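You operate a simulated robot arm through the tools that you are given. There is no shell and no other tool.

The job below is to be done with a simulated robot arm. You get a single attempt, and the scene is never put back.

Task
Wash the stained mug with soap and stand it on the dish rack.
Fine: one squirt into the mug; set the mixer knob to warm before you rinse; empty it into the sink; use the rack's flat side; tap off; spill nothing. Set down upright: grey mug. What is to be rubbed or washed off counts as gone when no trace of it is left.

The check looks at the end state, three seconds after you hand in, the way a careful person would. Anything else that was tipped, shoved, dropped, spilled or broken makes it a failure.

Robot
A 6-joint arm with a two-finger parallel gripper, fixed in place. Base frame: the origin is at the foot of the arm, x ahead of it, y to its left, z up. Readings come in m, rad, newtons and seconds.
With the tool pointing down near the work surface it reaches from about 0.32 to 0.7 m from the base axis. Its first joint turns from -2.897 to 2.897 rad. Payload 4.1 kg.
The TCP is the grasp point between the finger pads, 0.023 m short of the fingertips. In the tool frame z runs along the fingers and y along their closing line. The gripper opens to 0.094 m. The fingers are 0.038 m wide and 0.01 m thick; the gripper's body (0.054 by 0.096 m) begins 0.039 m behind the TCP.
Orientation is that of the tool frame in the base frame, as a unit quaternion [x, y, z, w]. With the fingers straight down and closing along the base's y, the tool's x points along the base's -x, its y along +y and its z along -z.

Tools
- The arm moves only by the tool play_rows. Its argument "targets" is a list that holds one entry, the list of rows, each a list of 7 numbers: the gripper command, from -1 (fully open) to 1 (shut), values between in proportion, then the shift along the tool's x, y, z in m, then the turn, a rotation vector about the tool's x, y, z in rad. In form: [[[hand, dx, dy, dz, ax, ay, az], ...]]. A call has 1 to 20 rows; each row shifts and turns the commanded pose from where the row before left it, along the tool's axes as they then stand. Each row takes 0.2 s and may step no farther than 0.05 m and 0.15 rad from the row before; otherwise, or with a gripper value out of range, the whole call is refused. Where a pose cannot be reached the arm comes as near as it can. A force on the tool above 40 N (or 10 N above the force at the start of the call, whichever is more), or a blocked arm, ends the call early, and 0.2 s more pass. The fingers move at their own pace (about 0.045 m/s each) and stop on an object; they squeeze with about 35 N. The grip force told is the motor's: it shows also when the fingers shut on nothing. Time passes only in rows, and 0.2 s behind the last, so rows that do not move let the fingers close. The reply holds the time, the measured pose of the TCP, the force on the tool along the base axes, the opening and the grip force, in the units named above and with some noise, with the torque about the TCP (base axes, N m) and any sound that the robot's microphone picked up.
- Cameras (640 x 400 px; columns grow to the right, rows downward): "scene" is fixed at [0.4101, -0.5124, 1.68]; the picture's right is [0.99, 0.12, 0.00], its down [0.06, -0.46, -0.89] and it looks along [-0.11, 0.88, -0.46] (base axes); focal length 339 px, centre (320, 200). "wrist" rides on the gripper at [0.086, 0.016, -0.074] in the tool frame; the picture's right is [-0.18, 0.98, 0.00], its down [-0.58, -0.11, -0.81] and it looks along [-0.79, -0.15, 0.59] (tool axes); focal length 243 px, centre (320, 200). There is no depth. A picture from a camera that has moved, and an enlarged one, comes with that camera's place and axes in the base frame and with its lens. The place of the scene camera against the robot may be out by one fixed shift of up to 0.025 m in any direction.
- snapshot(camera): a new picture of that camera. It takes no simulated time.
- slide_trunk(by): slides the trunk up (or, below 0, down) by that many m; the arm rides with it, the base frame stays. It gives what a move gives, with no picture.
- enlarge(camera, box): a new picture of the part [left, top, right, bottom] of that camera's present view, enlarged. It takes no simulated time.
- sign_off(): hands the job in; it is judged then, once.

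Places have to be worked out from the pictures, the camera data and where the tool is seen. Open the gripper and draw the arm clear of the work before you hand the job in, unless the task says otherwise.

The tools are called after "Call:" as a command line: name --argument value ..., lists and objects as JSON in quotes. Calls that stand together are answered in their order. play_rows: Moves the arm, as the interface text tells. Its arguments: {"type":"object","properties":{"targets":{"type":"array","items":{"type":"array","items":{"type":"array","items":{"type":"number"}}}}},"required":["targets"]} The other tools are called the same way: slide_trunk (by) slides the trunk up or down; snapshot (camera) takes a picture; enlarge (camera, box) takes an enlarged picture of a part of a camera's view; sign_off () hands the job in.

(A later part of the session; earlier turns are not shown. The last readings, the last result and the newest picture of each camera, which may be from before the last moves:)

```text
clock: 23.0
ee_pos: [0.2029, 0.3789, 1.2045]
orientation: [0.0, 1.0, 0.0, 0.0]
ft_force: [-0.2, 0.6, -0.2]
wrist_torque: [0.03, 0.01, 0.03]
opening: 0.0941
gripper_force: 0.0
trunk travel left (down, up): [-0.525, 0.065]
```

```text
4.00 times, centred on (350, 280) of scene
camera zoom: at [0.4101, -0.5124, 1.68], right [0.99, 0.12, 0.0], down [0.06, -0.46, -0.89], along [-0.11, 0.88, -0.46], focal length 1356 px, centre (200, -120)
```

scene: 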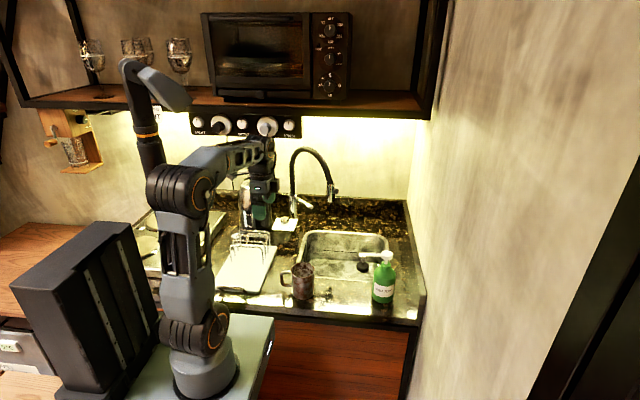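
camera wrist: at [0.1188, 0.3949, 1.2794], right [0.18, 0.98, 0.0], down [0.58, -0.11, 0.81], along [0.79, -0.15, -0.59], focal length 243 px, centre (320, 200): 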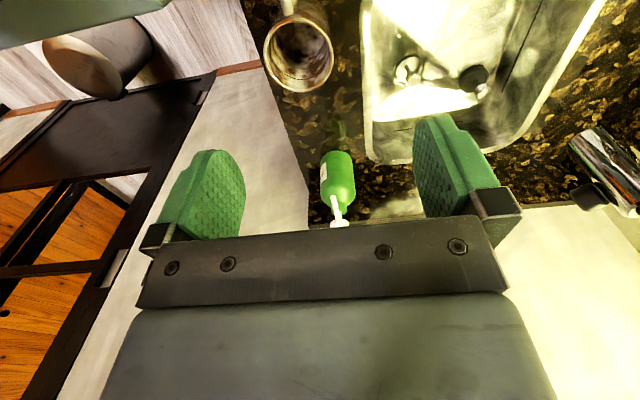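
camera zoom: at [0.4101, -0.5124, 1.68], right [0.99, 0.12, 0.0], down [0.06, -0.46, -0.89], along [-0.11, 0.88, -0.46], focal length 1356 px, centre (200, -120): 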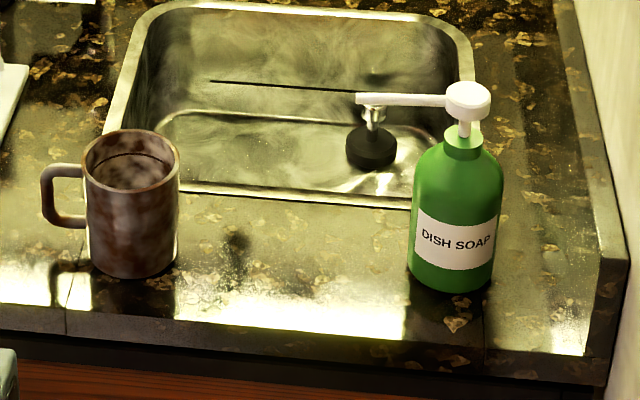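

Triangulation agrees well now: mug axis (0.234, 0.3495) with rim z≈0.991, counter ≈0.896, handle bar to −x at about (0.166, 0.3485, 0.945). The nozzle tip is at (0.414, 0.359, 1.056) and the pump head at ≈(0.498, 0.365). I tilt the hand and go to a pre-grasp for the handle.

Call:
play_rows --targets '[[[-0.2, 0, 0, 0, 0, -0.15, 0], [-0.2, 0, 0, 0, 0, -0.15, 0], [-0.2, 0, 0, 0, 0, -0.15, 0], [-0.2, 0, 0, 0, 0, -0.05, 0], [-0.2, 0.0319, -0.006, 0.0213, 0, 0, 0], [-0.2, 0.0319, -0.006, 0.0213, 0, 0, 0], [-0.2, 0.0319, -0.006, 0.0213, 0, 0, 0], [-0.2, 0.0319, -0.006, 0.0213, 0, 0, 0], [-0.2, 0.0319, -0.006, 0.0213, 0, 0, 0], [-0.2, 0, 0, 0, 0, 0, 0]]]'

Call:
snapshot --camera "wrist"

Call:
enlarge --camera "scene" --box '[180, 180, 340, 320]'

```text
clock: 25.2
ee_pos: [0.1134, 0.3461, 1.032]
orientation: [-0.001, 0.969, 0.0, 0.247]
ft_force: [-0.2, -0.5, 0.1]
wrist_torque: [-0.02, 0.02, -0.01]
opening: 0.0565
gripper_force: 0.1
trunk travel left (down, up): [-0.525, 0.065]
```

```text
taken
camera wrist: at [0.0047, 0.3618, 1.0568], right [0.16, 0.98, 0.09], down [0.12, -0.11, 0.99], along [0.98, -0.15, -0.14], focal length 243 px, centre (320, 200)
```

wrist: 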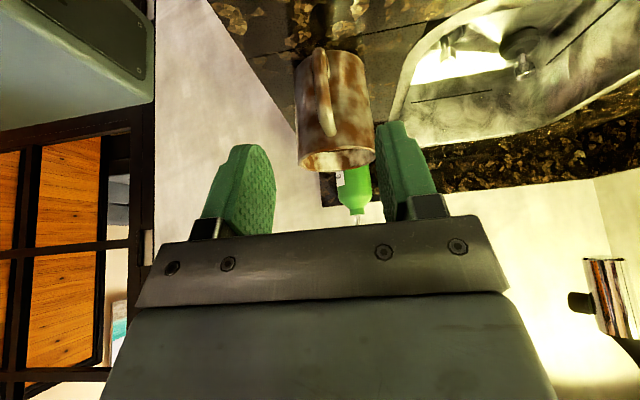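

```text
2.86 times, centred on (260, 250) of scene
camera zoom: at [0.4101, -0.5124, 1.68], right [0.99, 0.12, 0.0], down [0.06, -0.46, -0.89], along [-0.11, 0.88, -0.46], focal length 969 px, centre (491, 57)
```

zoom: 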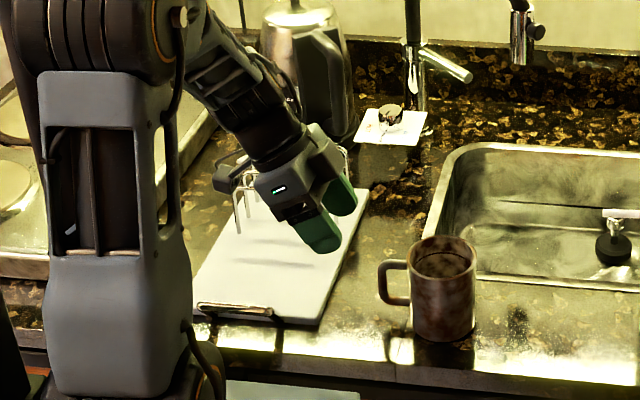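

The handle sits in line between the fingers. I check more closely before going in.

Call:
enlarge --camera "wrist" --box '[260, 30, 420, 200]'

```text
2.35 times, centred on (340, 115) of wrist
camera zoom: at [0.0047, 0.3618, 1.0568], right [0.16, 0.98, 0.09], down [0.12, -0.11, 0.99], along [0.98, -0.15, -0.14], focal length 571 px, centre (273, 400)
```

zoom: 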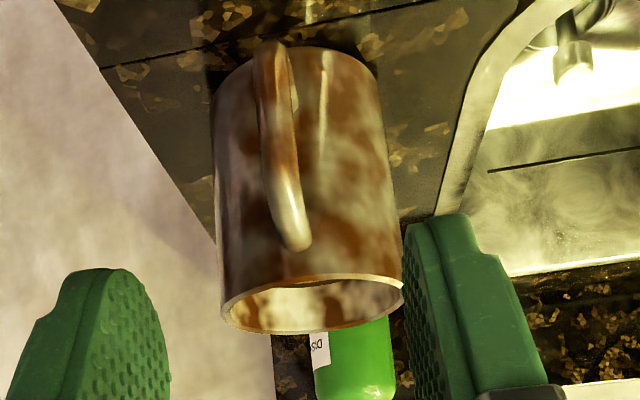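

The handle lies at y≈0.3465, right in the finger plane. I advance along the tool axis to straddle it, then check.

Call:
play_rows --targets '[[[-0.2, 0, 0, 0.025, 0, 0, 0], [-0.2, 0, 0, 0.025, 0, 0, 0], [-0.2, 0, 0, 0.025, 0, 0, 0], [-0.2, -0.002, 0, 0.025, 0, 0, 0], [-0.2, 0, 0, 0, 0, 0, 0]]]'

Call:
snapshot --camera "wrist"

Call:
enlarge --camera "scene" --box '[240, 230, 340, 320]'

```text
clock: 26.4
ee_pos: [0.1632, 0.3454, 0.9449]
orientation: [0.0, 0.969, 0.001, 0.246]
ft_force: [0.2, 0.1, -0.3]
wrist_torque: [-0.01, -0.03, 0.01]
opening: 0.0564
gripper_force: 0.1
trunk travel left (down, up): [-0.525, 0.065]
```

```text
taken
camera wrist: at [0.0538, 0.3617, 0.9698], right [0.16, 0.98, 0.09], down [0.12, -0.11, 0.99], along [0.98, -0.15, -0.14], focal length 243 px, centre (320, 200)
```

wrist: 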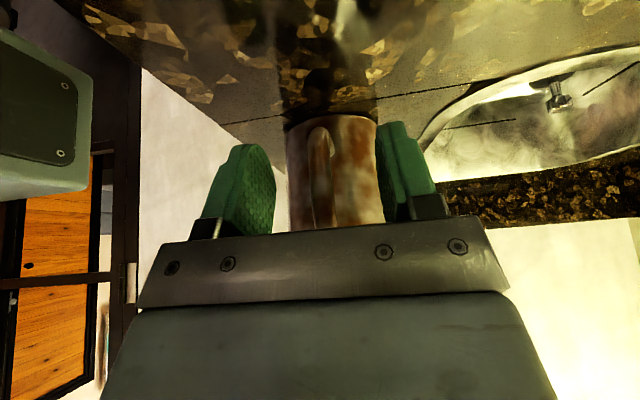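

```text
4.44 times, centred on (290, 275) of scene
camera zoom: at [0.4101, -0.5124, 1.68], right [0.99, 0.12, 0.0], down [0.06, -0.46, -0.89], along [-0.11, 0.88, -0.46], focal length 1507 px, centre (453, -133)
```

zoom: 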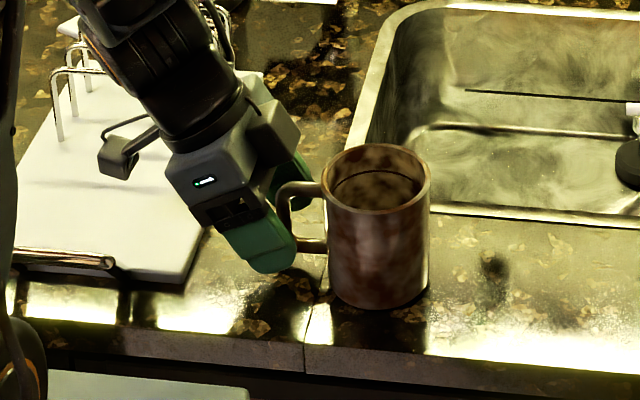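

The front finger overlaps the handle's upright bar, clear of the mug wall. I close the gripper.

Call:
play_rows --targets '[[[1, 0, 0, 0, 0, 0, 0], [1, 0, 0, 0, 0, 0, 0], [1, 0, 0, 0, 0, 0, 0], [1, 0, 0, 0, 0, 0, 0]]]'

Call:
enlarge --camera "scene" --box '[240, 230, 340, 320]'

Call:
snapshot --camera "wrist"

```text
clock: 27.4
ee_pos: [0.1623, 0.3455, 0.9458]
orientation: [0.0, 0.969, 0.0, 0.247]
ft_force: [-0.1, 0.0, -0.4]
wrist_torque: [-0.03, -0.05, 0.0]
opening: 0.0114
gripper_force: 34.7
trunk travel left (down, up): [-0.525, 0.065]
```

```text
4.44 times, centred on (290, 275) of scene
camera zoom: at [0.4101, -0.5124, 1.68], right [0.99, 0.12, 0.0], down [0.06, -0.46, -0.89], along [-0.11, 0.88, -0.46], focal length 1507 px, centre (453, -133)
```

zoom: 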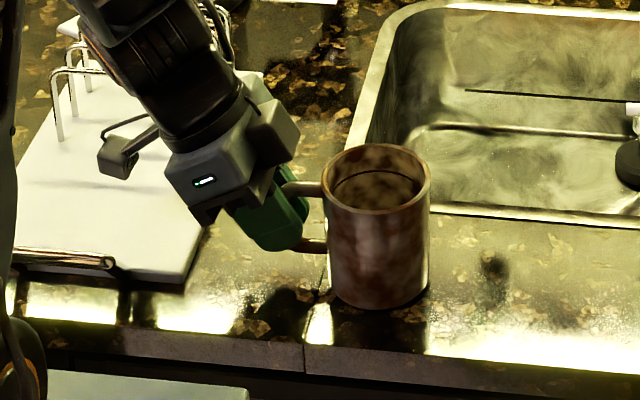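

```text
taken
camera wrist: at [0.0537, 0.3617, 0.9701], right [0.16, 0.98, 0.09], down [0.12, -0.11, 0.99], along [0.98, -0.15, -0.14], focal length 243 px, centre (320, 200)
```

wrist: 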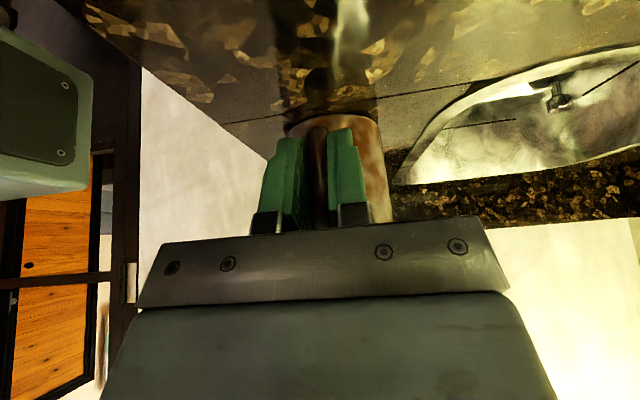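

The handle is gripped (0.011 m). I lift it 2 cm and check that it hangs level.

Call:
play_rows --targets '[[[1, -0.0024, 0, -0.0044, 0, 0, 0], [1, -0.0024, 0, -0.0044, 0, 0, 0], [1, -0.0024, 0, -0.0044, 0, 0, 0], [1, -0.0024, 0, -0.0044, 0, 0, 0], [1, 0, 0, 0, 0, 0, 0]]]'

Call:
enlarge --camera "scene" --box '[240, 230, 340, 320]'

```text
clock: 28.6
ee_pos: [0.1617, 0.346, 0.9654]
orientation: [-0.001, 0.969, 0.0, 0.246]
ft_force: [0.0, 0.2, -3.1]
wrist_torque: [0.01, 0.21, 0.0]
opening: 0.0113
gripper_force: 34.4
trunk travel left (down, up): [-0.525, 0.065]
```

```text
4.44 times, centred on (290, 275) of scene
camera zoom: at [0.4101, -0.5124, 1.68], right [0.99, 0.12, 0.0], down [0.06, -0.46, -0.89], along [-0.11, 0.88, -0.46], focal length 1507 px, centre (453, -133)
```

zoom: 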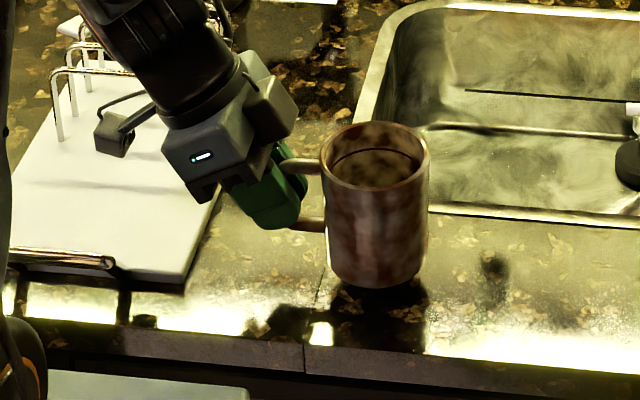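

The mug hangs level, weighing about 3 N. I carry it at 2 cm height towards the soap bottle, stopping 4 cm short.

Call:
play_rows --targets '[[[1, -0.0202, 0.001, 0.011, 0, 0, 0], [1, -0.0202, 0.001, 0.011, 0, 0, 0], [1, -0.0202, 0.001, 0.011, 0, 0, 0], [1, -0.0202, 0.002, 0.011, 0, 0, 0], [1, -0.0202, 0.002, 0.011, 0, 0, 0], [1, -0.0202, 0.002, 0.011, 0, 0, 0], [1, 0, 0, 0, 0, 0, 0]]]'

Call:
enlarge --camera "scene" --box '[290, 230, 420, 320]'

Call:
snapshot --camera "wrist"

```text
clock: 30.2
ee_pos: [0.3, 0.3558, 0.9642]
orientation: [0.0, 0.969, 0.001, 0.247]
ft_force: [0.6, -0.5, -3.4]
wrist_torque: [0.01, 0.22, 0.03]
opening: 0.0114
gripper_force: 35.2
trunk travel left (down, up): [-0.525, 0.065]
```

```text
4.44 times, centred on (355, 275) of scene
camera zoom: at [0.4101, -0.5124, 1.68], right [0.99, 0.12, 0.0], down [0.06, -0.46, -0.89], along [-0.11, 0.88, -0.46], focal length 1507 px, centre (164, -133)
```

zoom: 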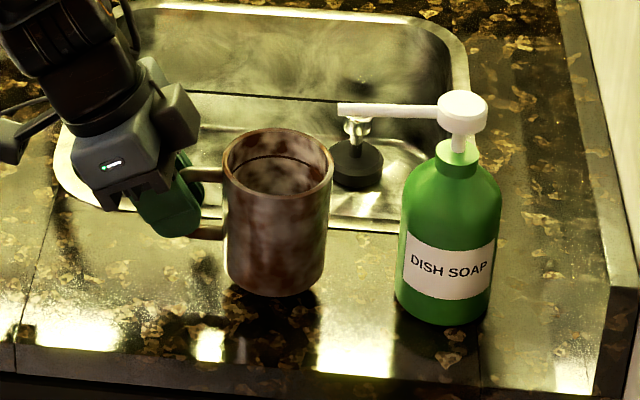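

```text
taken
camera wrist: at [0.1905, 0.3714, 0.9899], right [0.16, 0.98, 0.09], down [0.12, -0.11, 0.99], along [0.98, -0.15, -0.14], focal length 243 px, centre (320, 200)
```

wrist: 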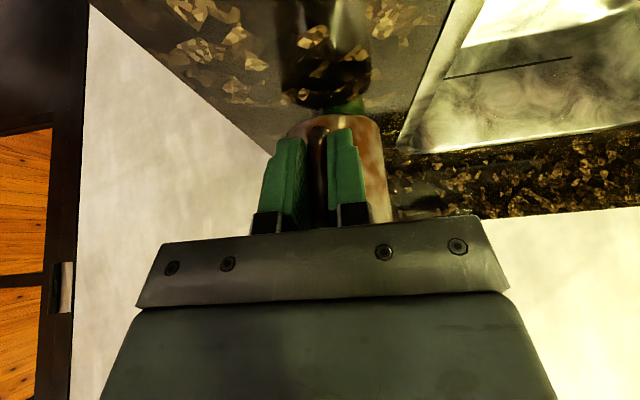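

The mug needs about 3.5 cm more. In this view that puts the nozzle tip over the centre of the mouth and leaves about 1 cm to the bottle. I move in and then lower to the counter.

Call:
play_rows --targets '[[[1, -0.0154, 0, 0.0084, 0, 0, 0], [1, -0.0153, 0, 0.0084, 0, 0, 0], [1, 0, 0, 0, 0, 0, 0], [1, 0.0029, 0, 0.0053, 0, 0, 0], [1, 0.0029, 0, 0.0053, 0, 0, 0], [1, 0.0029, 0, 0.0053, 0, 0, 0], [1, 0, 0, 0, 0, 0, 0]]]'

Call:
enlarge --camera "scene" --box '[290, 230, 420, 320]'

```text
clock: 31.8
ee_pos: [0.3355, 0.3557, 0.9477]
orientation: [-0.001, 0.969, 0.0, 0.247]
ft_force: [0.0, 0.2, -3.2]
wrist_torque: [-0.01, 0.21, -0.02]
opening: 0.0116
gripper_force: 34.8
trunk travel left (down, up): [-0.525, 0.065]
```

```text
4.44 times, centred on (355, 275) of scene
camera zoom: at [0.4101, -0.5124, 1.68], right [0.99, 0.12, 0.0], down [0.06, -0.46, -0.89], along [-0.11, 0.88, -0.46], focal length 1507 px, centre (164, -133)
```

zoom: 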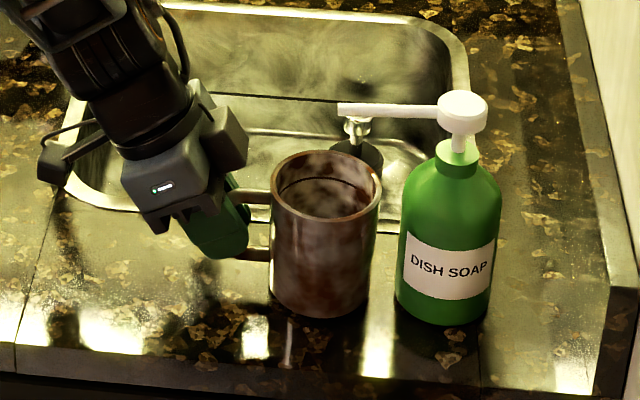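

Still carried, so I lower in 1 mm steps until the weight comes off.

Call:
play_rows --targets '[[[1, 0.0005, 0, 0.0009, 0, 0, 0], [1, 0.0005, 0, 0.0009, 0, 0, 0], [1, 0, 0, 0, 0, 0, 0]]]'

```text
clock: 32.6
ee_pos: [0.3345, 0.3563, 0.9463]
orientation: [-0.001, 0.969, -0.001, 0.247]
ft_force: [-0.4, 0.6, -3.5]
wrist_torque: [0.0, 0.22, 0.02]
opening: 0.0116
gripper_force: 34.5
trunk travel left (down, up): [-0.525, 0.065]
```

Call:
play_rows --targets '[[[1, 0.0005, 0, 0.0009, 0, 0, 0], [1, 0.0003, 0, 0.0006, 0, 0, 0], [1, 0, 0, 0, 0, 0, 0]]]'

```text
clock: 33.4
ee_pos: [0.3352, 0.3563, 0.9453]
orientation: [0.0, 0.969, 0.001, 0.247]
ft_force: [-1.1, 1.0, 9.0]
wrist_torque: [-0.22, -0.39, 0.0]
opening: 0.0114
gripper_force: 35.1
trunk travel left (down, up): [-0.525, 0.065]
```

Contact is made. I ease off half a millimetre and open the gripper.

Call:
play_rows --targets '[[[1, -0.0002, 0, -0.0005, 0, 0, 0], [1, 0, 0, 0, 0, 0, 0], [-0.2, 0, 0, 0, 0, 0, 0], [-0.2, 0, 0, 0, 0, 0, 0], [-0.2, 0, 0, 0, 0, 0, 0], [-0.2, 0, 0, 0, 0, 0, 0]]]'

Call:
enlarge --camera "scene" --box '[290, 230, 420, 320]'

Call:
snapshot --camera "wrist"

```text
clock: 34.8
ee_pos: [0.3351, 0.3558, 0.9439]
orientation: [0.0, 0.969, 0.0, 0.246]
ft_force: [-0.1, 0.5, 0.3]
wrist_torque: [0.04, -0.02, -0.02]
opening: 0.0565
gripper_force: 0.1
trunk travel left (down, up): [-0.525, 0.065]
```

```text
4.44 times, centred on (355, 275) of scene
camera zoom: at [0.4101, -0.5124, 1.68], right [0.99, 0.12, 0.0], down [0.06, -0.46, -0.89], along [-0.11, 0.88, -0.46], focal length 1507 px, centre (164, -133)
```

zoom: 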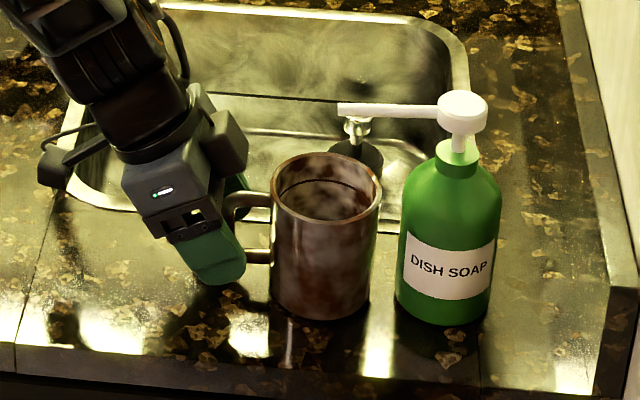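

```text
taken
camera wrist: at [0.2255, 0.3718, 0.9693], right [0.16, 0.98, 0.09], down [0.12, -0.11, 0.99], along [0.98, -0.15, -0.14], focal length 243 px, centre (320, 200)
```

wrist: 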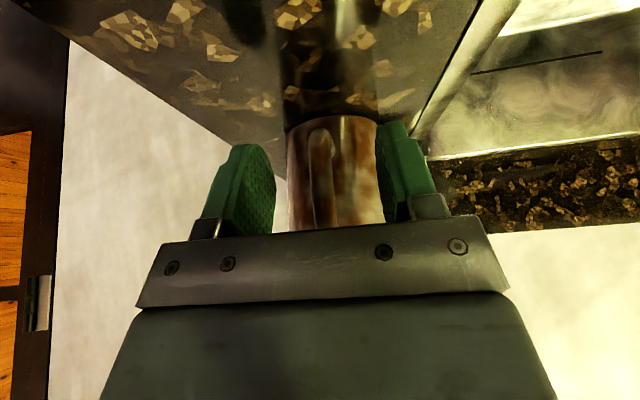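

The mug stands under the nozzle, about 8 mm off centre. I back out along the tool axis, rise, level the hand and close the fingers for pressing.

Call:
play_rows --targets '[[[-0.2, 0, 0, -0.03, 0, 0, 0], [-0.2, 0, 0, -0.03, 0, 0, 0], [-0.2, 0, 0, -0.03, 0, 0, 0], [-0.2, 0, 0, -0.03, 0, 0, 0], [-0.2, -0.0192, 0, -0.0351, 0, 0, 0], [1, -0.0192, 0, -0.0351, 0, 0, 0], [1, -0.0192, 0, -0.0351, 0, 0, 0], [1, 0, 0, 0, 0, 0.15, 0], [1, 0, 0, 0, 0, 0.15, 0], [1, 0, 0, 0, 0, 0.15, 0], [1, 0, 0, 0, 0, 0.05, 0], [1, 0, 0, 0, 0, 0, 0]]]'

Call:
snapshot --camera "wrist"

Call:
enlarge --camera "scene" --box '[290, 230, 420, 320]'

```text
clock: 37.4
ee_pos: [0.2779, 0.3557, 1.1706]
orientation: [0.0, 1.0, 0.0, -0.001]
ft_force: [-0.4, 0.1, 0.0]
wrist_torque: [-0.03, 0.02, -0.02]
opening: 0.0001
gripper_force: 35.0
trunk travel left (down, up): [-0.525, 0.065]
```

```text
taken
camera wrist: at [0.1932, 0.3714, 1.2459], right [0.18, 0.98, 0.0], down [0.58, -0.11, 0.81], along [0.79, -0.15, -0.59], focal length 243 px, centre (320, 200)
```

wrist: 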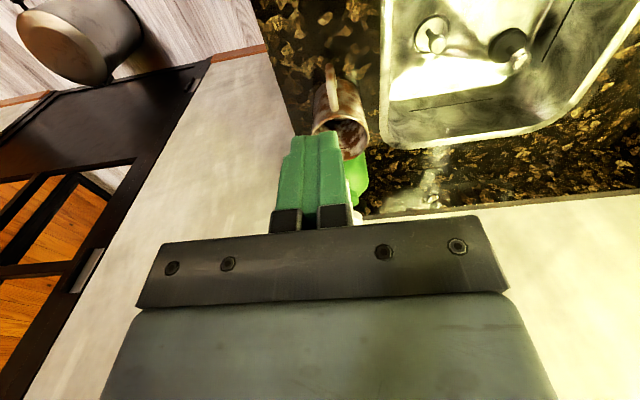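

```text
4.44 times, centred on (355, 275) of scene
camera zoom: at [0.4101, -0.5124, 1.68], right [0.99, 0.12, 0.0], down [0.06, -0.46, -0.89], along [-0.11, 0.88, -0.46], focal length 1507 px, centre (164, -133)
```

zoom: 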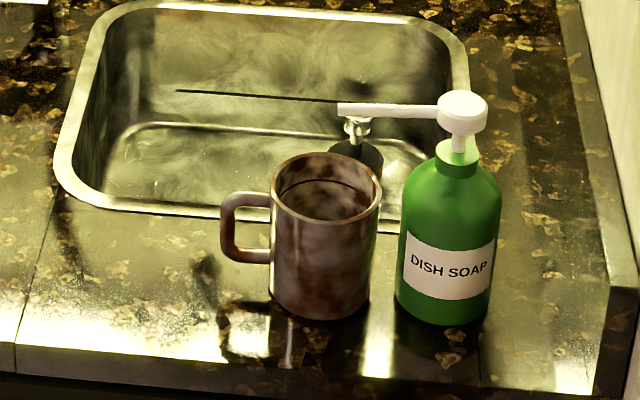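

The mug and bottle line up at y≈0.36. I move over the pump head, staying high.

Call:
play_rows --targets '[[[1, -0.0438, 0.0016, 0, 0, 0, 0], [1, -0.0438, 0.0016, 0, 0, 0, 0], [1, -0.0438, 0.0016, 0, 0, 0, 0], [1, -0.0438, 0.0016, 0, 0, 0, 0], [1, -0.0438, 0.0016, 0, 0, 0, 0], [1, 0, 0, 0.02, 0, 0, 0], [1, 0, 0, 0.02, 0, 0, 0], [1, 0, 0, 0, 0, 0, 0]]]'

Call:
enlarge --camera "scene" --box '[330, 200, 430, 290]'

Call:
snapshot --camera "wrist"

```text
clock: 39.2
ee_pos: [0.4989, 0.3648, 1.1281]
orientation: [0.0, 1.0, 0.0, 0.0]
ft_force: [0.7, 0.1, -0.3]
wrist_torque: [-0.02, 0.01, -0.03]
opening: 0.0
gripper_force: 35.0
trunk travel left (down, up): [-0.525, 0.065]
```

```text
4.44 times, centred on (380, 245) of scene
camera zoom: at [0.4101, -0.5124, 1.68], right [0.99, 0.12, 0.0], down [0.06, -0.46, -0.89], along [-0.11, 0.88, -0.46], focal length 1507 px, centre (53, 0)
```

zoom: 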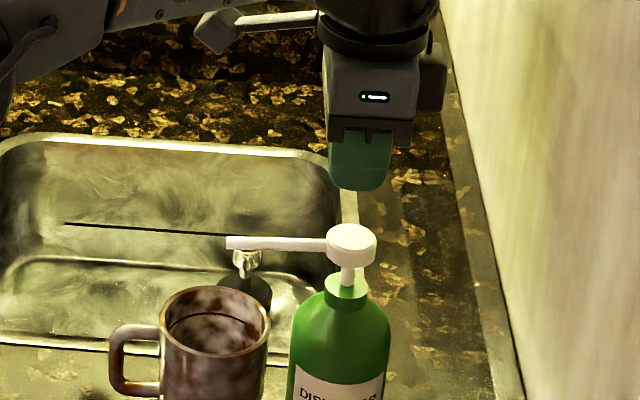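

```text
taken
camera wrist: at [0.4147, 0.3804, 1.2043], right [0.18, 0.98, 0.0], down [0.58, -0.11, 0.81], along [0.79, -0.15, -0.59], focal length 243 px, centre (320, 200)
```

wrist: 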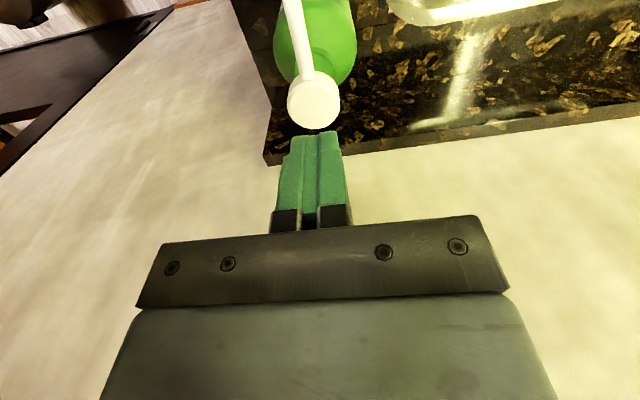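

The wrist view puts the pump head at (0.499, 0.360), so I correct 4 mm in y. I come down to just above it.

Call:
play_rows --targets '[[[1, 0, -0.004, 0.01, 0, 0, 0], [1, 0, 0, 0.01, 0, 0, 0], [1, 0, 0, 0.01, 0, 0, 0], [1, 0, 0, 0, 0, 0, 0]]]'

Call:
enlarge --camera "scene" --box '[330, 200, 430, 290]'

Call:
enlarge --camera "wrist" --box '[220, 60, 420, 200]'

```text
clock: 40.2
ee_pos: [0.4974, 0.3606, 1.0987]
orientation: [0.0, 1.0, 0.0, 0.001]
ft_force: [0.2, -0.8, -0.4]
wrist_torque: [0.02, 0.03, 0.0]
opening: 0.0
gripper_force: 35.5
trunk travel left (down, up): [-0.525, 0.065]
```

```text
4.44 times, centred on (380, 245) of scene
camera zoom: at [0.4101, -0.5124, 1.68], right [0.99, 0.12, 0.0], down [0.06, -0.46, -0.89], along [-0.11, 0.88, -0.46], focal length 1507 px, centre (53, 0)
```

zoom: 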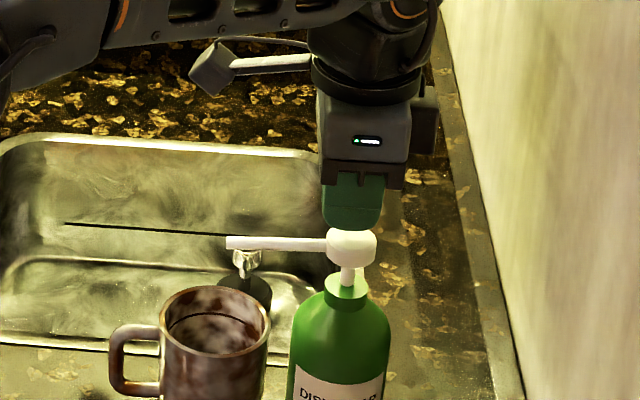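

```text
2.86 times, centred on (320, 130) of wrist
camera zoom: at [0.4128, 0.3763, 1.1743], right [0.18, 0.98, 0.0], down [0.58, -0.11, 0.81], along [0.79, -0.15, -0.59], focal length 693 px, centre (320, 400)
```

zoom: 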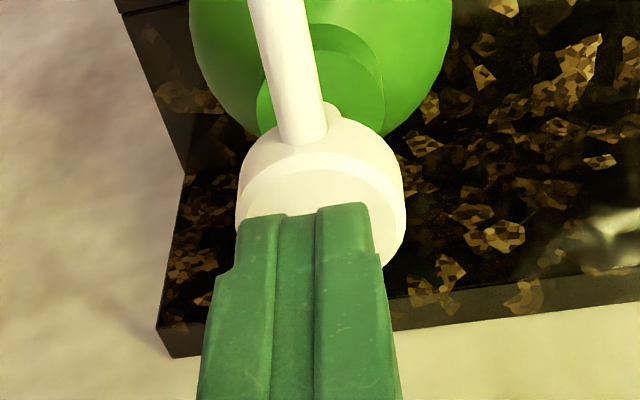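

The fingers are centred on the pump head. I creep down to find contact.

Call:
play_rows --targets '[[[1, 0, 0.002, 0.003, 0, 0, 0], [1, 0, 0, 0.003, 0, 0, 0], [1, 0, 0, 0, 0, 0, 0]]]'

```text
clock: 41.0
ee_pos: [0.4961, 0.3618, 1.0929]
orientation: [0.001, 1.0, 0.0, -0.001]
ft_force: [0.8, -0.2, -0.5]
wrist_torque: [0.0, -0.03, -0.03]
opening: 0.0001
gripper_force: 35.2
trunk travel left (down, up): [-0.525, 0.065]
```

No contact yet. Now one continuous press stroke of about 2 cm, a short hold, then a look.

Call:
play_rows --targets '[[[1, 0, 0, 0.005, 0, 0, 0], [1, 0, 0, 0.005, 0, 0, 0], [1, 0, 0, 0.005, 0, 0, 0], [1, 0, 0, 0.004, 0, 0, 0], [1, 0, 0, 0, 0, 0, 0]]]'

Call:
enlarge --camera "scene" --box '[310, 220, 420, 310]'

```text
clock: 42.2
ee_pos: [0.4967, 0.3617, 1.0767]
orientation: [0.0, 1.0, 0.001, 0.001]
ft_force: [2.1, 0.4, 10.4]
wrist_torque: [0.03, -0.13, -0.02]
opening: 0.0
gripper_force: 35.2
trunk travel left (down, up): [-0.525, 0.065]
```

```text
4.44 times, centred on (365, 265) of scene
camera zoom: at [0.4101, -0.5124, 1.68], right [0.99, 0.12, 0.0], down [0.06, -0.46, -0.89], along [-0.11, 0.88, -0.46], focal length 1507 px, centre (120, -89)
```

zoom: 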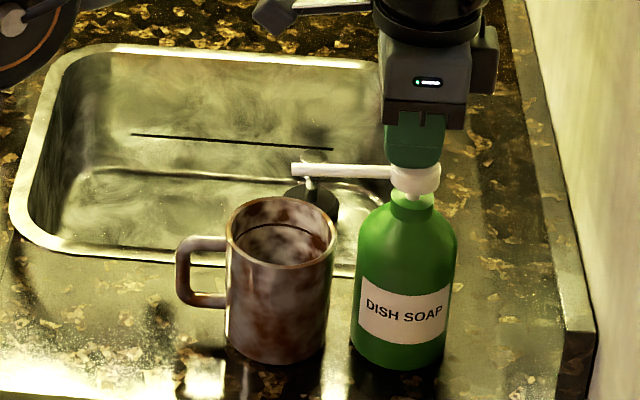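

The head is down about 1.3 cm with 10 N resistance. I continue the same stroke a few mm to its stop.

Call:
play_rows --targets '[[[1, 0, 0, 0.003, 0, 0, 0], [1, 0, 0, 0.003, 0, 0, 0], [1, 0, 0, 0, 0, 0, 0]]]'

Call:
enlarge --camera "scene" --box '[310, 220, 420, 310]'

Call:
enlarge --camera "wrist" --box '[220, 0, 420, 140]'

```text
clock: 43.0
ee_pos: [0.4963, 0.3611, 1.0723]
orientation: [0.0, 1.0, 0.003, 0.003]
ft_force: [4.8, 2.8, 34.9]
wrist_torque: [0.02, -0.06, 0.05]
opening: 0.0
gripper_force: 35.0
trunk travel left (down, up): [-0.525, 0.065]
```

```text
4.44 times, centred on (365, 265) of scene
camera zoom: at [0.4101, -0.5124, 1.68], right [0.99, 0.12, 0.0], down [0.06, -0.46, -0.89], along [-0.11, 0.88, -0.46], focal length 1507 px, centre (120, -89)
```

zoom: 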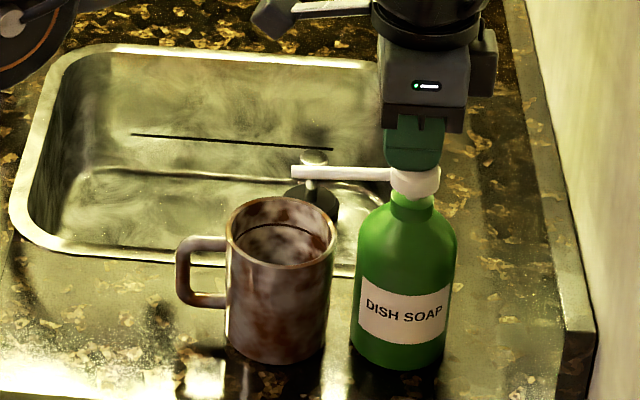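

```text
2.86 times, centred on (320, 70) of wrist
camera zoom: at [0.4109, 0.3771, 1.1479], right [0.18, 0.98, 0.01], down [0.58, -0.11, 0.81], along [0.8, -0.15, -0.59], focal length 693 px, centre (320, 571)
```

zoom: 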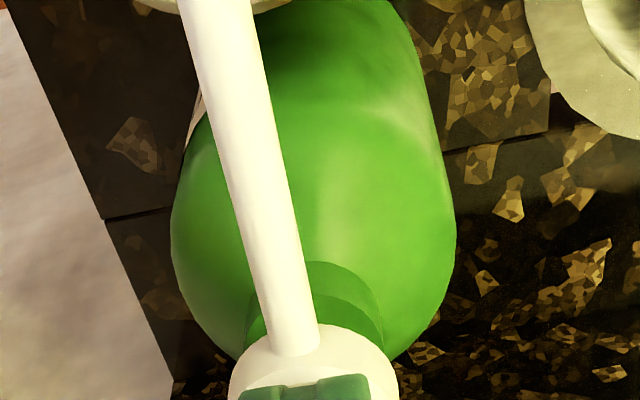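

That is the bottom stop (35 N), a full stroke. I release straight up and look into the mug.

Call:
play_rows --targets '[[[1, 0, 0, -0.006, 0, 0, 0], [1, 0, 0, -0.02, 0, 0, 0], [1, 0, 0, -0.03, 0, 0, 0], [1, 0, 0, -0.03, 0, 0, 0], [1, 0, 0, 0, 0, 0, 0]]]'

Call:
enlarge --camera "scene" --box '[310, 230, 420, 320]'

Call:
enlarge --camera "scene" --box '[340, 255, 384, 288]'

```text
clock: 44.2
ee_pos: [0.4942, 0.3626, 1.1557]
orientation: [0.0, 1.0, -0.001, -0.001]
ft_force: [-0.7, -1.2, -0.3]
wrist_torque: [0.01, 0.02, 0.01]
opening: 0.0
gripper_force: 35.3
trunk travel left (down, up): [-0.525, 0.065]
```

```text
4.44 times, centred on (365, 275) of scene
camera zoom: at [0.4101, -0.5124, 1.68], right [0.99, 0.12, 0.0], down [0.06, -0.46, -0.89], along [-0.11, 0.88, -0.46], focal length 1507 px, centre (120, -133)
```

zoom: 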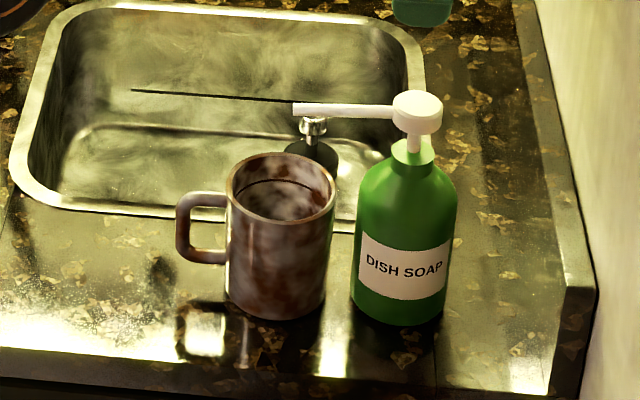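

```text
12.12 times, centred on (362, 272) of scene
camera zoom: at [0.4101, -0.5124, 1.68], right [0.99, 0.12, 0.0], down [0.06, -0.46, -0.89], along [-0.11, 0.88, -0.46], focal length 4110 px, centre (-189, -667)
```

zoom: 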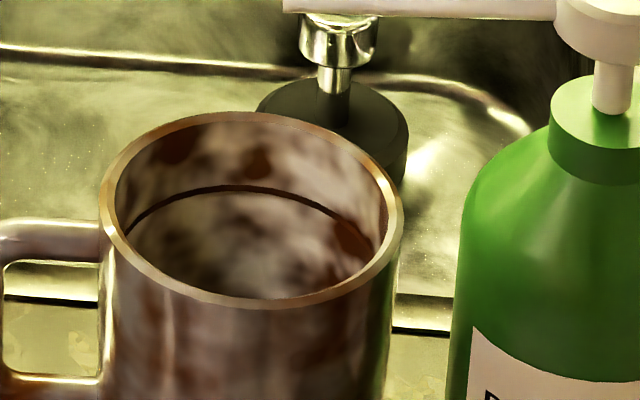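

The bottle and mug stayed put. I move back to look down into the mug with the wrist camera for the soap.

Call:
play_rows --targets '[[[-1, 0.04, 0, -0.01, 0, 0, 0], [-1, 0.04, 0, -0.01, 0, 0, 0], [-1, 0.04, 0, 0, 0, 0, 0], [-1, 0.04, 0, 0, 0, 0, 0], [-1, 0, 0, 0, 0, 0, 0], [-1, 0, 0, 0, 0, 0, 0]]]'

Call:
snapshot --camera "wrist"

Call:
enlarge --camera "wrist" --box '[280, 20, 400, 110]'

```text
clock: 45.6
ee_pos: [0.3349, 0.3627, 1.1744]
orientation: [0.0, 1.0, -0.001, 0.001]
ft_force: [0.4, -0.4, -0.3]
wrist_torque: [0.03, -0.01, -0.01]
opening: 0.0936
gripper_force: 0.1
trunk travel left (down, up): [-0.525, 0.065]
```

```text
taken
camera wrist: at [0.2506, 0.3786, 1.2498], right [0.18, 0.98, 0.0], down [0.58, -0.11, 0.81], along [0.79, -0.15, -0.59], focal length 243 px, centre (320, 200)
```

wrist: 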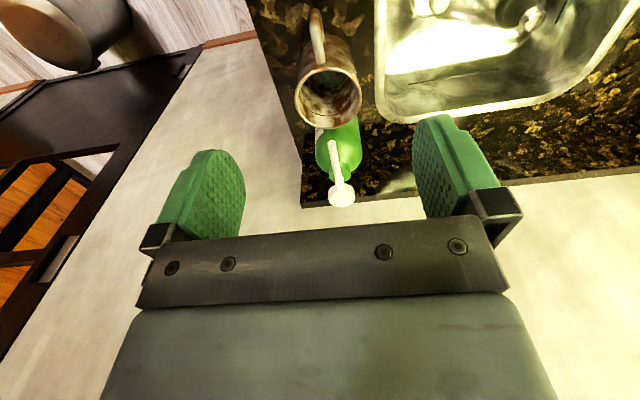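

```text
4.44 times, centred on (340, 65) of wrist
camera zoom: at [0.2506, 0.3786, 1.2498], right [0.18, 0.98, 0.0], down [0.58, -0.11, 0.81], along [0.79, -0.15, -0.59], focal length 1078 px, centre (231, 800)
```

zoom: 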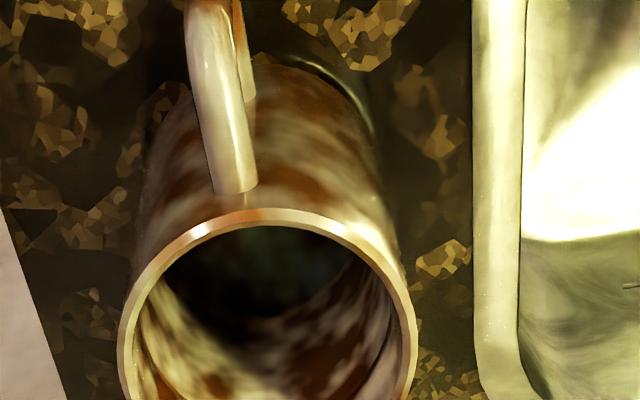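

The mug bottom is in shadow from this angle. I tilt the camera to look more straight down into the mug.

Call:
play_rows --targets '[[[-1, 0, 0, 0, 0, 0.15, 0], [-1, 0, 0, 0, 0, 0.15, 0], [-1, 0, 0, 0, 0, 0.15, 0], [-1, -0.0275, 0, -0.0044, 0, 0, 0], [-1, -0.0275, 0, -0.0044, 0, 0, 0], [-1, -0.0275, 0, -0.0044, 0, 0, 0], [-1, 0, 0, 0, 0, 0, 0]]]'

Call:
snapshot --camera "wrist"

Call:
enlarge --camera "wrist" --box '[260, 20, 420, 140]'

```text
clock: 47.2
ee_pos: [0.4175, 0.3628, 1.1501]
orientation: [-0.001, 0.975, 0.0, -0.222]
ft_force: [-0.5, -0.5, -0.5]
wrist_torque: [0.01, 0.0, -0.01]
opening: 0.0937
gripper_force: 0.0
trunk travel left (down, up): [-0.525, 0.065]
```

```text
taken
camera wrist: at [0.3734, 0.3784, 1.2561], right [0.17, 0.98, -0.08], down [0.87, -0.11, 0.47], along [0.46, -0.15, -0.88], focal length 243 px, centre (320, 200)
```

wrist: 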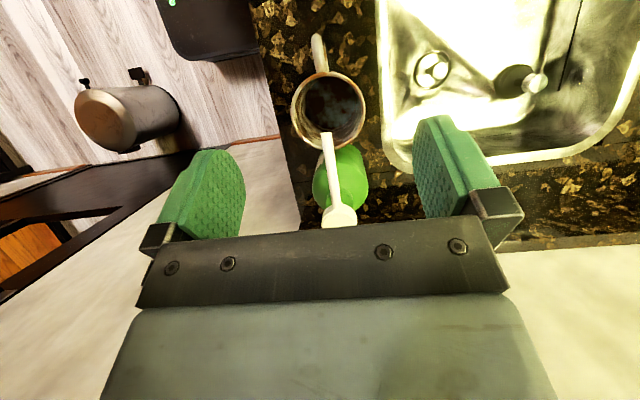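

```text
3.33 times, centred on (340, 80) of wrist
camera zoom: at [0.3734, 0.3784, 1.2561], right [0.17, 0.98, -0.08], down [0.87, -0.11, 0.47], along [0.46, -0.15, -0.88], focal length 809 px, centre (253, 600)
```

zoom: 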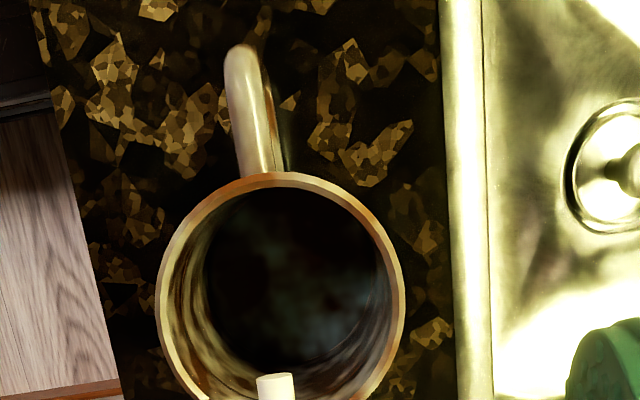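

The nozzle tip is inside the mouth. I zoom further into the mug's bottom to find the soap.

Call:
enlarge --camera "wrist" --box '[300, 68, 364, 116]'

Call:
enlarge --camera "scene" --box '[300, 240, 420, 325]'

```text
8.33 times, centred on (332, 92) of wrist
camera zoom: at [0.3734, 0.3784, 1.2561], right [0.17, 0.98, -0.08], down [0.87, -0.11, 0.47], along [0.46, -0.15, -0.88], focal length 2022 px, centre (220, 1100)
```

zoom: 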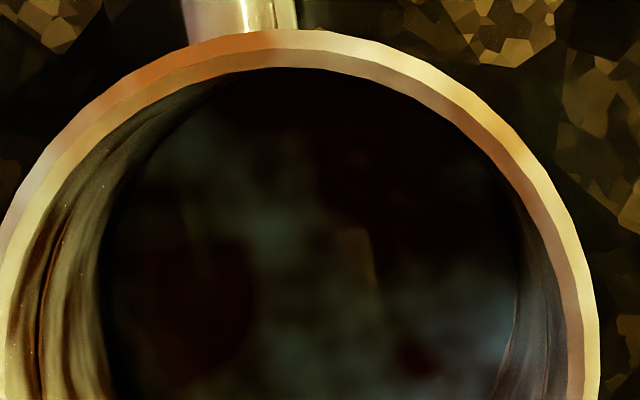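

```text
4.71 times, centred on (360, 282) of scene
camera zoom: at [0.4101, -0.5124, 1.68], right [0.99, 0.12, 0.0], down [0.06, -0.46, -0.89], along [-0.11, 0.88, -0.46], focal length 1596 px, centre (132, -188)
```

zoom: 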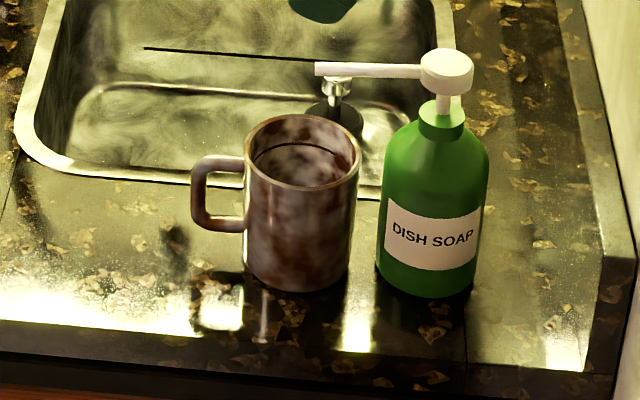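

The bottom is too dark to judge; the stroke went to its stop, and I will verify the effect when rinsing. Next I study the tap lever and its root to see how it turns.

Call:
enlarge --camera "scene" --box '[280, 180, 344, 228]'

Call:
enlarge --camera "scene" --box '[280, 140, 360, 200]'

```text
8.33 times, centred on (312, 204) of scene
camera zoom: at [0.4101, -0.5124, 1.68], right [0.99, 0.12, 0.0], down [0.06, -0.46, -0.89], along [-0.11, 0.88, -0.46], focal length 2825 px, centre (387, 167)
```

zoom: 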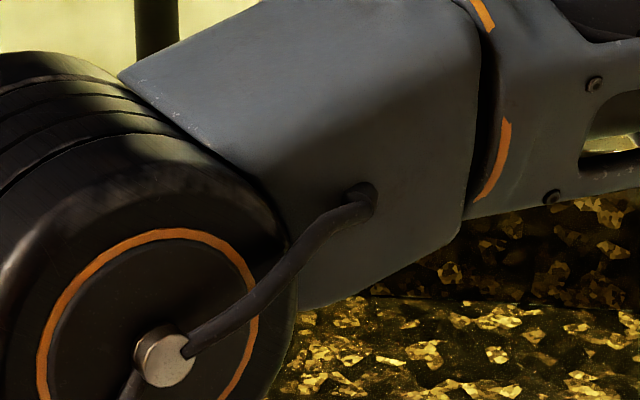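

```text
6.67 times, centred on (320, 170) of scene
camera zoom: at [0.4101, -0.5124, 1.68], right [0.99, 0.12, 0.0], down [0.06, -0.46, -0.89], along [-0.11, 0.88, -0.46], focal length 2260 px, centre (320, 400)
```

zoom: 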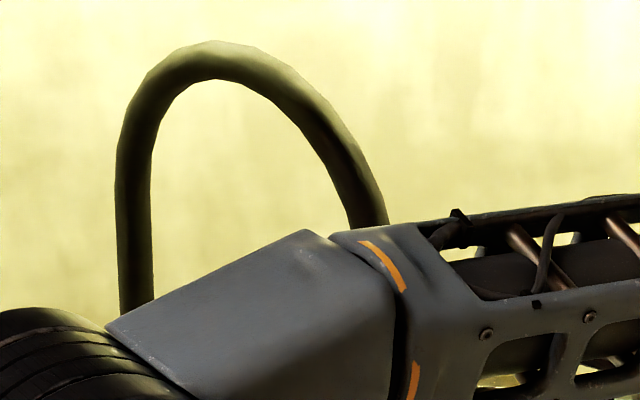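

The arm hides the lever now. I rise, swing back and face the tap from the front.

Call:
play_rows --targets '[[[-0.2, 0, 0, 0, 0, -0.15, 0], [-0.2, 0, 0, 0, 0, -0.15, 0], [-0.2, 0, 0, 0, 0, -0.15, 0], [-0.2, 0, 0, -0.035, 0, 0, 0], [-0.2, 0.04, 0.01, -0.03, 0, 0, 0], [-0.2, 0.04, 0.02, 0, 0, 0, 0], [-0.2, 0.04, 0.02, 0, 0, 0, 0], [-0.2, 0.04, 0.02, 0, 0, 0, 0], [-0.2, 0.04, 0.01, 0, 0, 0, 0], [-0.2, 0, 0, 0, 0, 0, -0.15], [-0.2, 0, 0, 0, 0, 0, -0.15], [-0.2, 0, 0, 0, 0, 0, -0.15], [-0.2, 0, 0, 0, 0, 0, -0.15], [-0.2, 0, 0, 0, 0, 0, -0.15], [-0.2, 0, 0, 0, 0, 0, -0.15], [-0.2, 0, 0, 0, 0, 0, -0.15], [-0.2, 0, 0, 0, 0, 0, -0.15], [-0.2, 0, 0, 0, 0, 0, -0.15], [-0.2, 0, 0, 0, 0, 0, -0.15]]]'

Call:
snapshot --camera "wrist"

Call:
snapshot --camera "scene"

```text
refused: row 5 steps farther than a row can; nothing moved
```

```text
taken
camera wrist: at [0.3734, 0.3784, 1.2561], right [0.17, 0.98, -0.08], down [0.87, -0.11, 0.47], along [0.46, -0.15, -0.88], focal length 243 px, centre (320, 200)
```

wrist: 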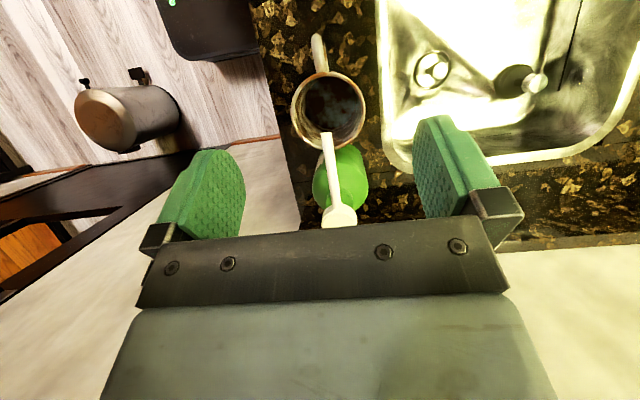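

```text
taken
```

scene: 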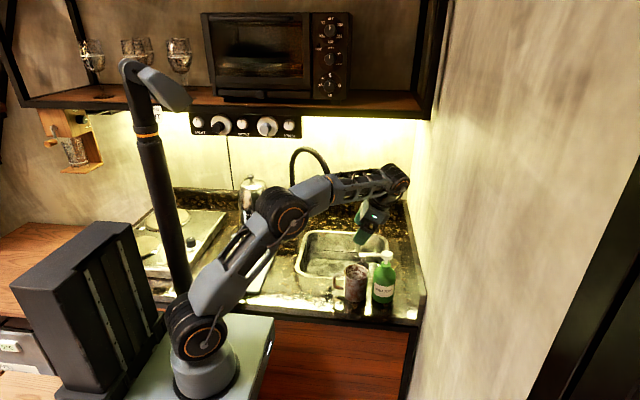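

One row was too long a step, so nothing moved. I repeat with smaller steps.

Call:
play_rows --targets '[[[-0.2, 0, 0, 0, 0, -0.15, 0], [-0.2, 0, 0, 0, 0, -0.15, 0], [-0.2, 0, 0, 0, 0, -0.15, 0], [-0.2, 0, 0, -0.04, 0, 0, 0], [-0.2, 0.03, 0.01, -0.03, 0, 0, 0], [-0.2, 0.042, 0.02, 0, 0, 0, 0], [-0.2, 0.042, 0.02, 0, 0, 0, 0], [-0.2, 0.042, 0.02, 0, 0, 0, 0], [-0.2, 0.042, 0.01, 0, 0, 0, 0], [-0.2, 0, 0, 0, 0, 0, -0.15], [-0.2, 0, 0, 0, 0, 0, -0.15], [-0.2, 0, 0, 0, 0, 0, -0.15], [-0.2, 0, 0, 0, 0, 0, -0.15], [-0.2, 0, 0, 0, 0, 0, -0.15], [-0.2, 0, 0, 0, 0, 0, -0.15], [-0.2, 0, 0, 0, 0, 0, -0.15], [-0.2, 0, 0, 0, 0, 0, -0.15], [-0.2, 0, 0, 0, 0, 0, -0.15], [-0.2, 0, 0, 0, 0, 0, -0.15], [-0.2, 0, 0, 0, 0, 0, -0.0708]]]'

Call:
snapshot --camera "wrist"

Call:
snapshot --camera "scene"

```text
clock: 51.4
ee_pos: [0.2181, 0.442, 1.222]
orientation: [0.708, -0.706, 0.0, 0.0]
ft_force: [0.9, 0.8, 0.1]
wrist_torque: [0.0, 0.0, 0.0]
opening: 0.0565
gripper_force: 0.2
trunk travel left (down, up): [-0.525, 0.065]
```

```text
taken
camera wrist: at [0.2048, 0.3553, 1.2967], right [-0.98, 0.18, 0.0], down [0.11, 0.58, 0.81], along [0.15, 0.79, -0.59], focal length 243 px, centre (320, 200)
```

wrist: 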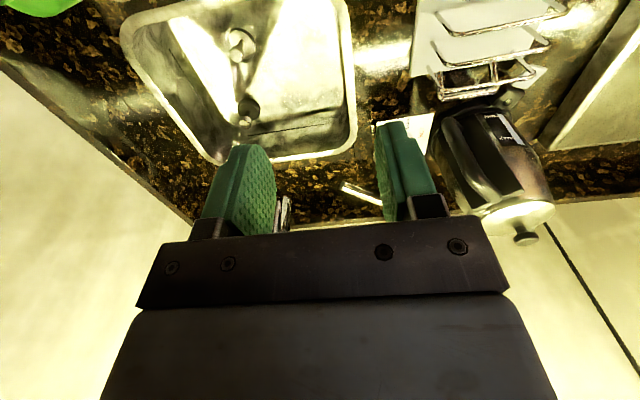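

```text
taken
```

scene: 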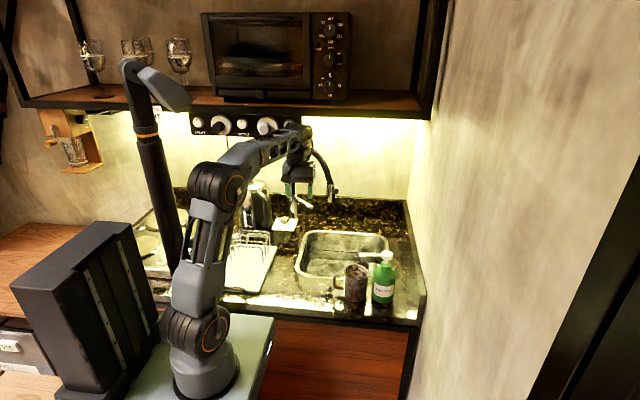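

I tilt and lower to see lever and spout head from the front.

Call:
play_rows --targets '[[[-0.2, 0, 0, 0, 0, -0.15, 0], [-0.2, 0, 0, 0, 0, -0.15, 0], [-0.2, 0, 0, 0, 0, -0.15, 0], [-0.2, 0, 0, 0, 0, -0.05, 0], [-0.2, -0.0045, 0.0067, 0.04, 0, 0, 0], [-0.2, -0.0045, 0.0067, 0.04, 0, 0, 0], [-0.2, -0.0045, 0.0067, 0.04, 0, 0, 0], [-0.2, 0, 0, 0, 0, 0, 0]]]'

Call:
snapshot --camera "wrist"

Call:
enlarge --camera "scene" --box '[270, 140, 360, 230]'

```text
clock: 53.2
ee_pos: [0.1973, 0.5147, 1.1212]
orientation: [-0.685, 0.686, 0.175, 0.174]
ft_force: [0.0, -0.6, 0.1]
wrist_torque: [-0.02, -0.03, 0.01]
opening: 0.0561
gripper_force: 0.0
trunk travel left (down, up): [-0.525, 0.065]
```

```text
taken
camera wrist: at [0.1838, 0.4018, 1.147], right [-0.98, 0.16, 0.09], down [0.11, 0.12, 0.99], along [0.15, 0.98, -0.14], focal length 243 px, centre (320, 200)
```

wrist: 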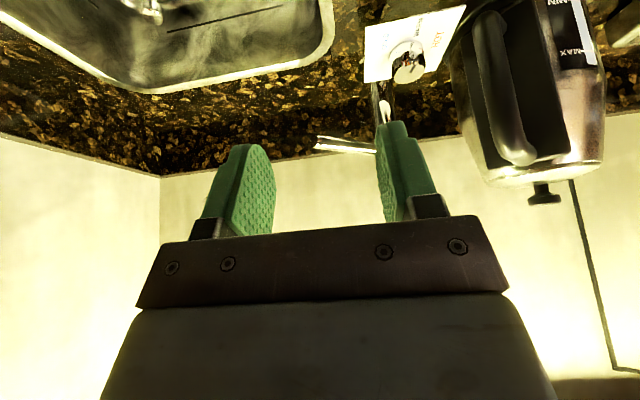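

```text
4.44 times, centred on (315, 185) of scene
camera zoom: at [0.4101, -0.5124, 1.68], right [0.99, 0.12, 0.0], down [0.06, -0.46, -0.89], along [-0.11, 0.88, -0.46], focal length 1507 px, centre (342, 267)
```

zoom: 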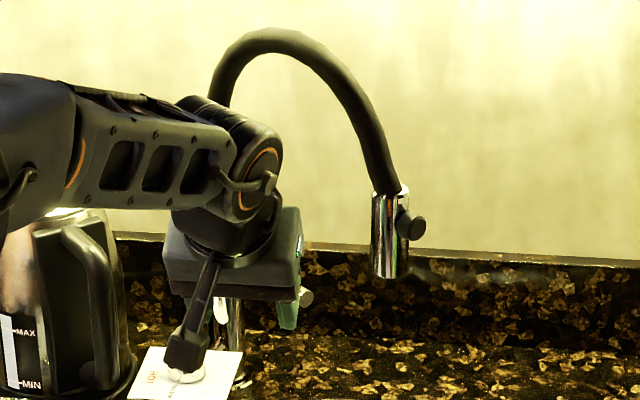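

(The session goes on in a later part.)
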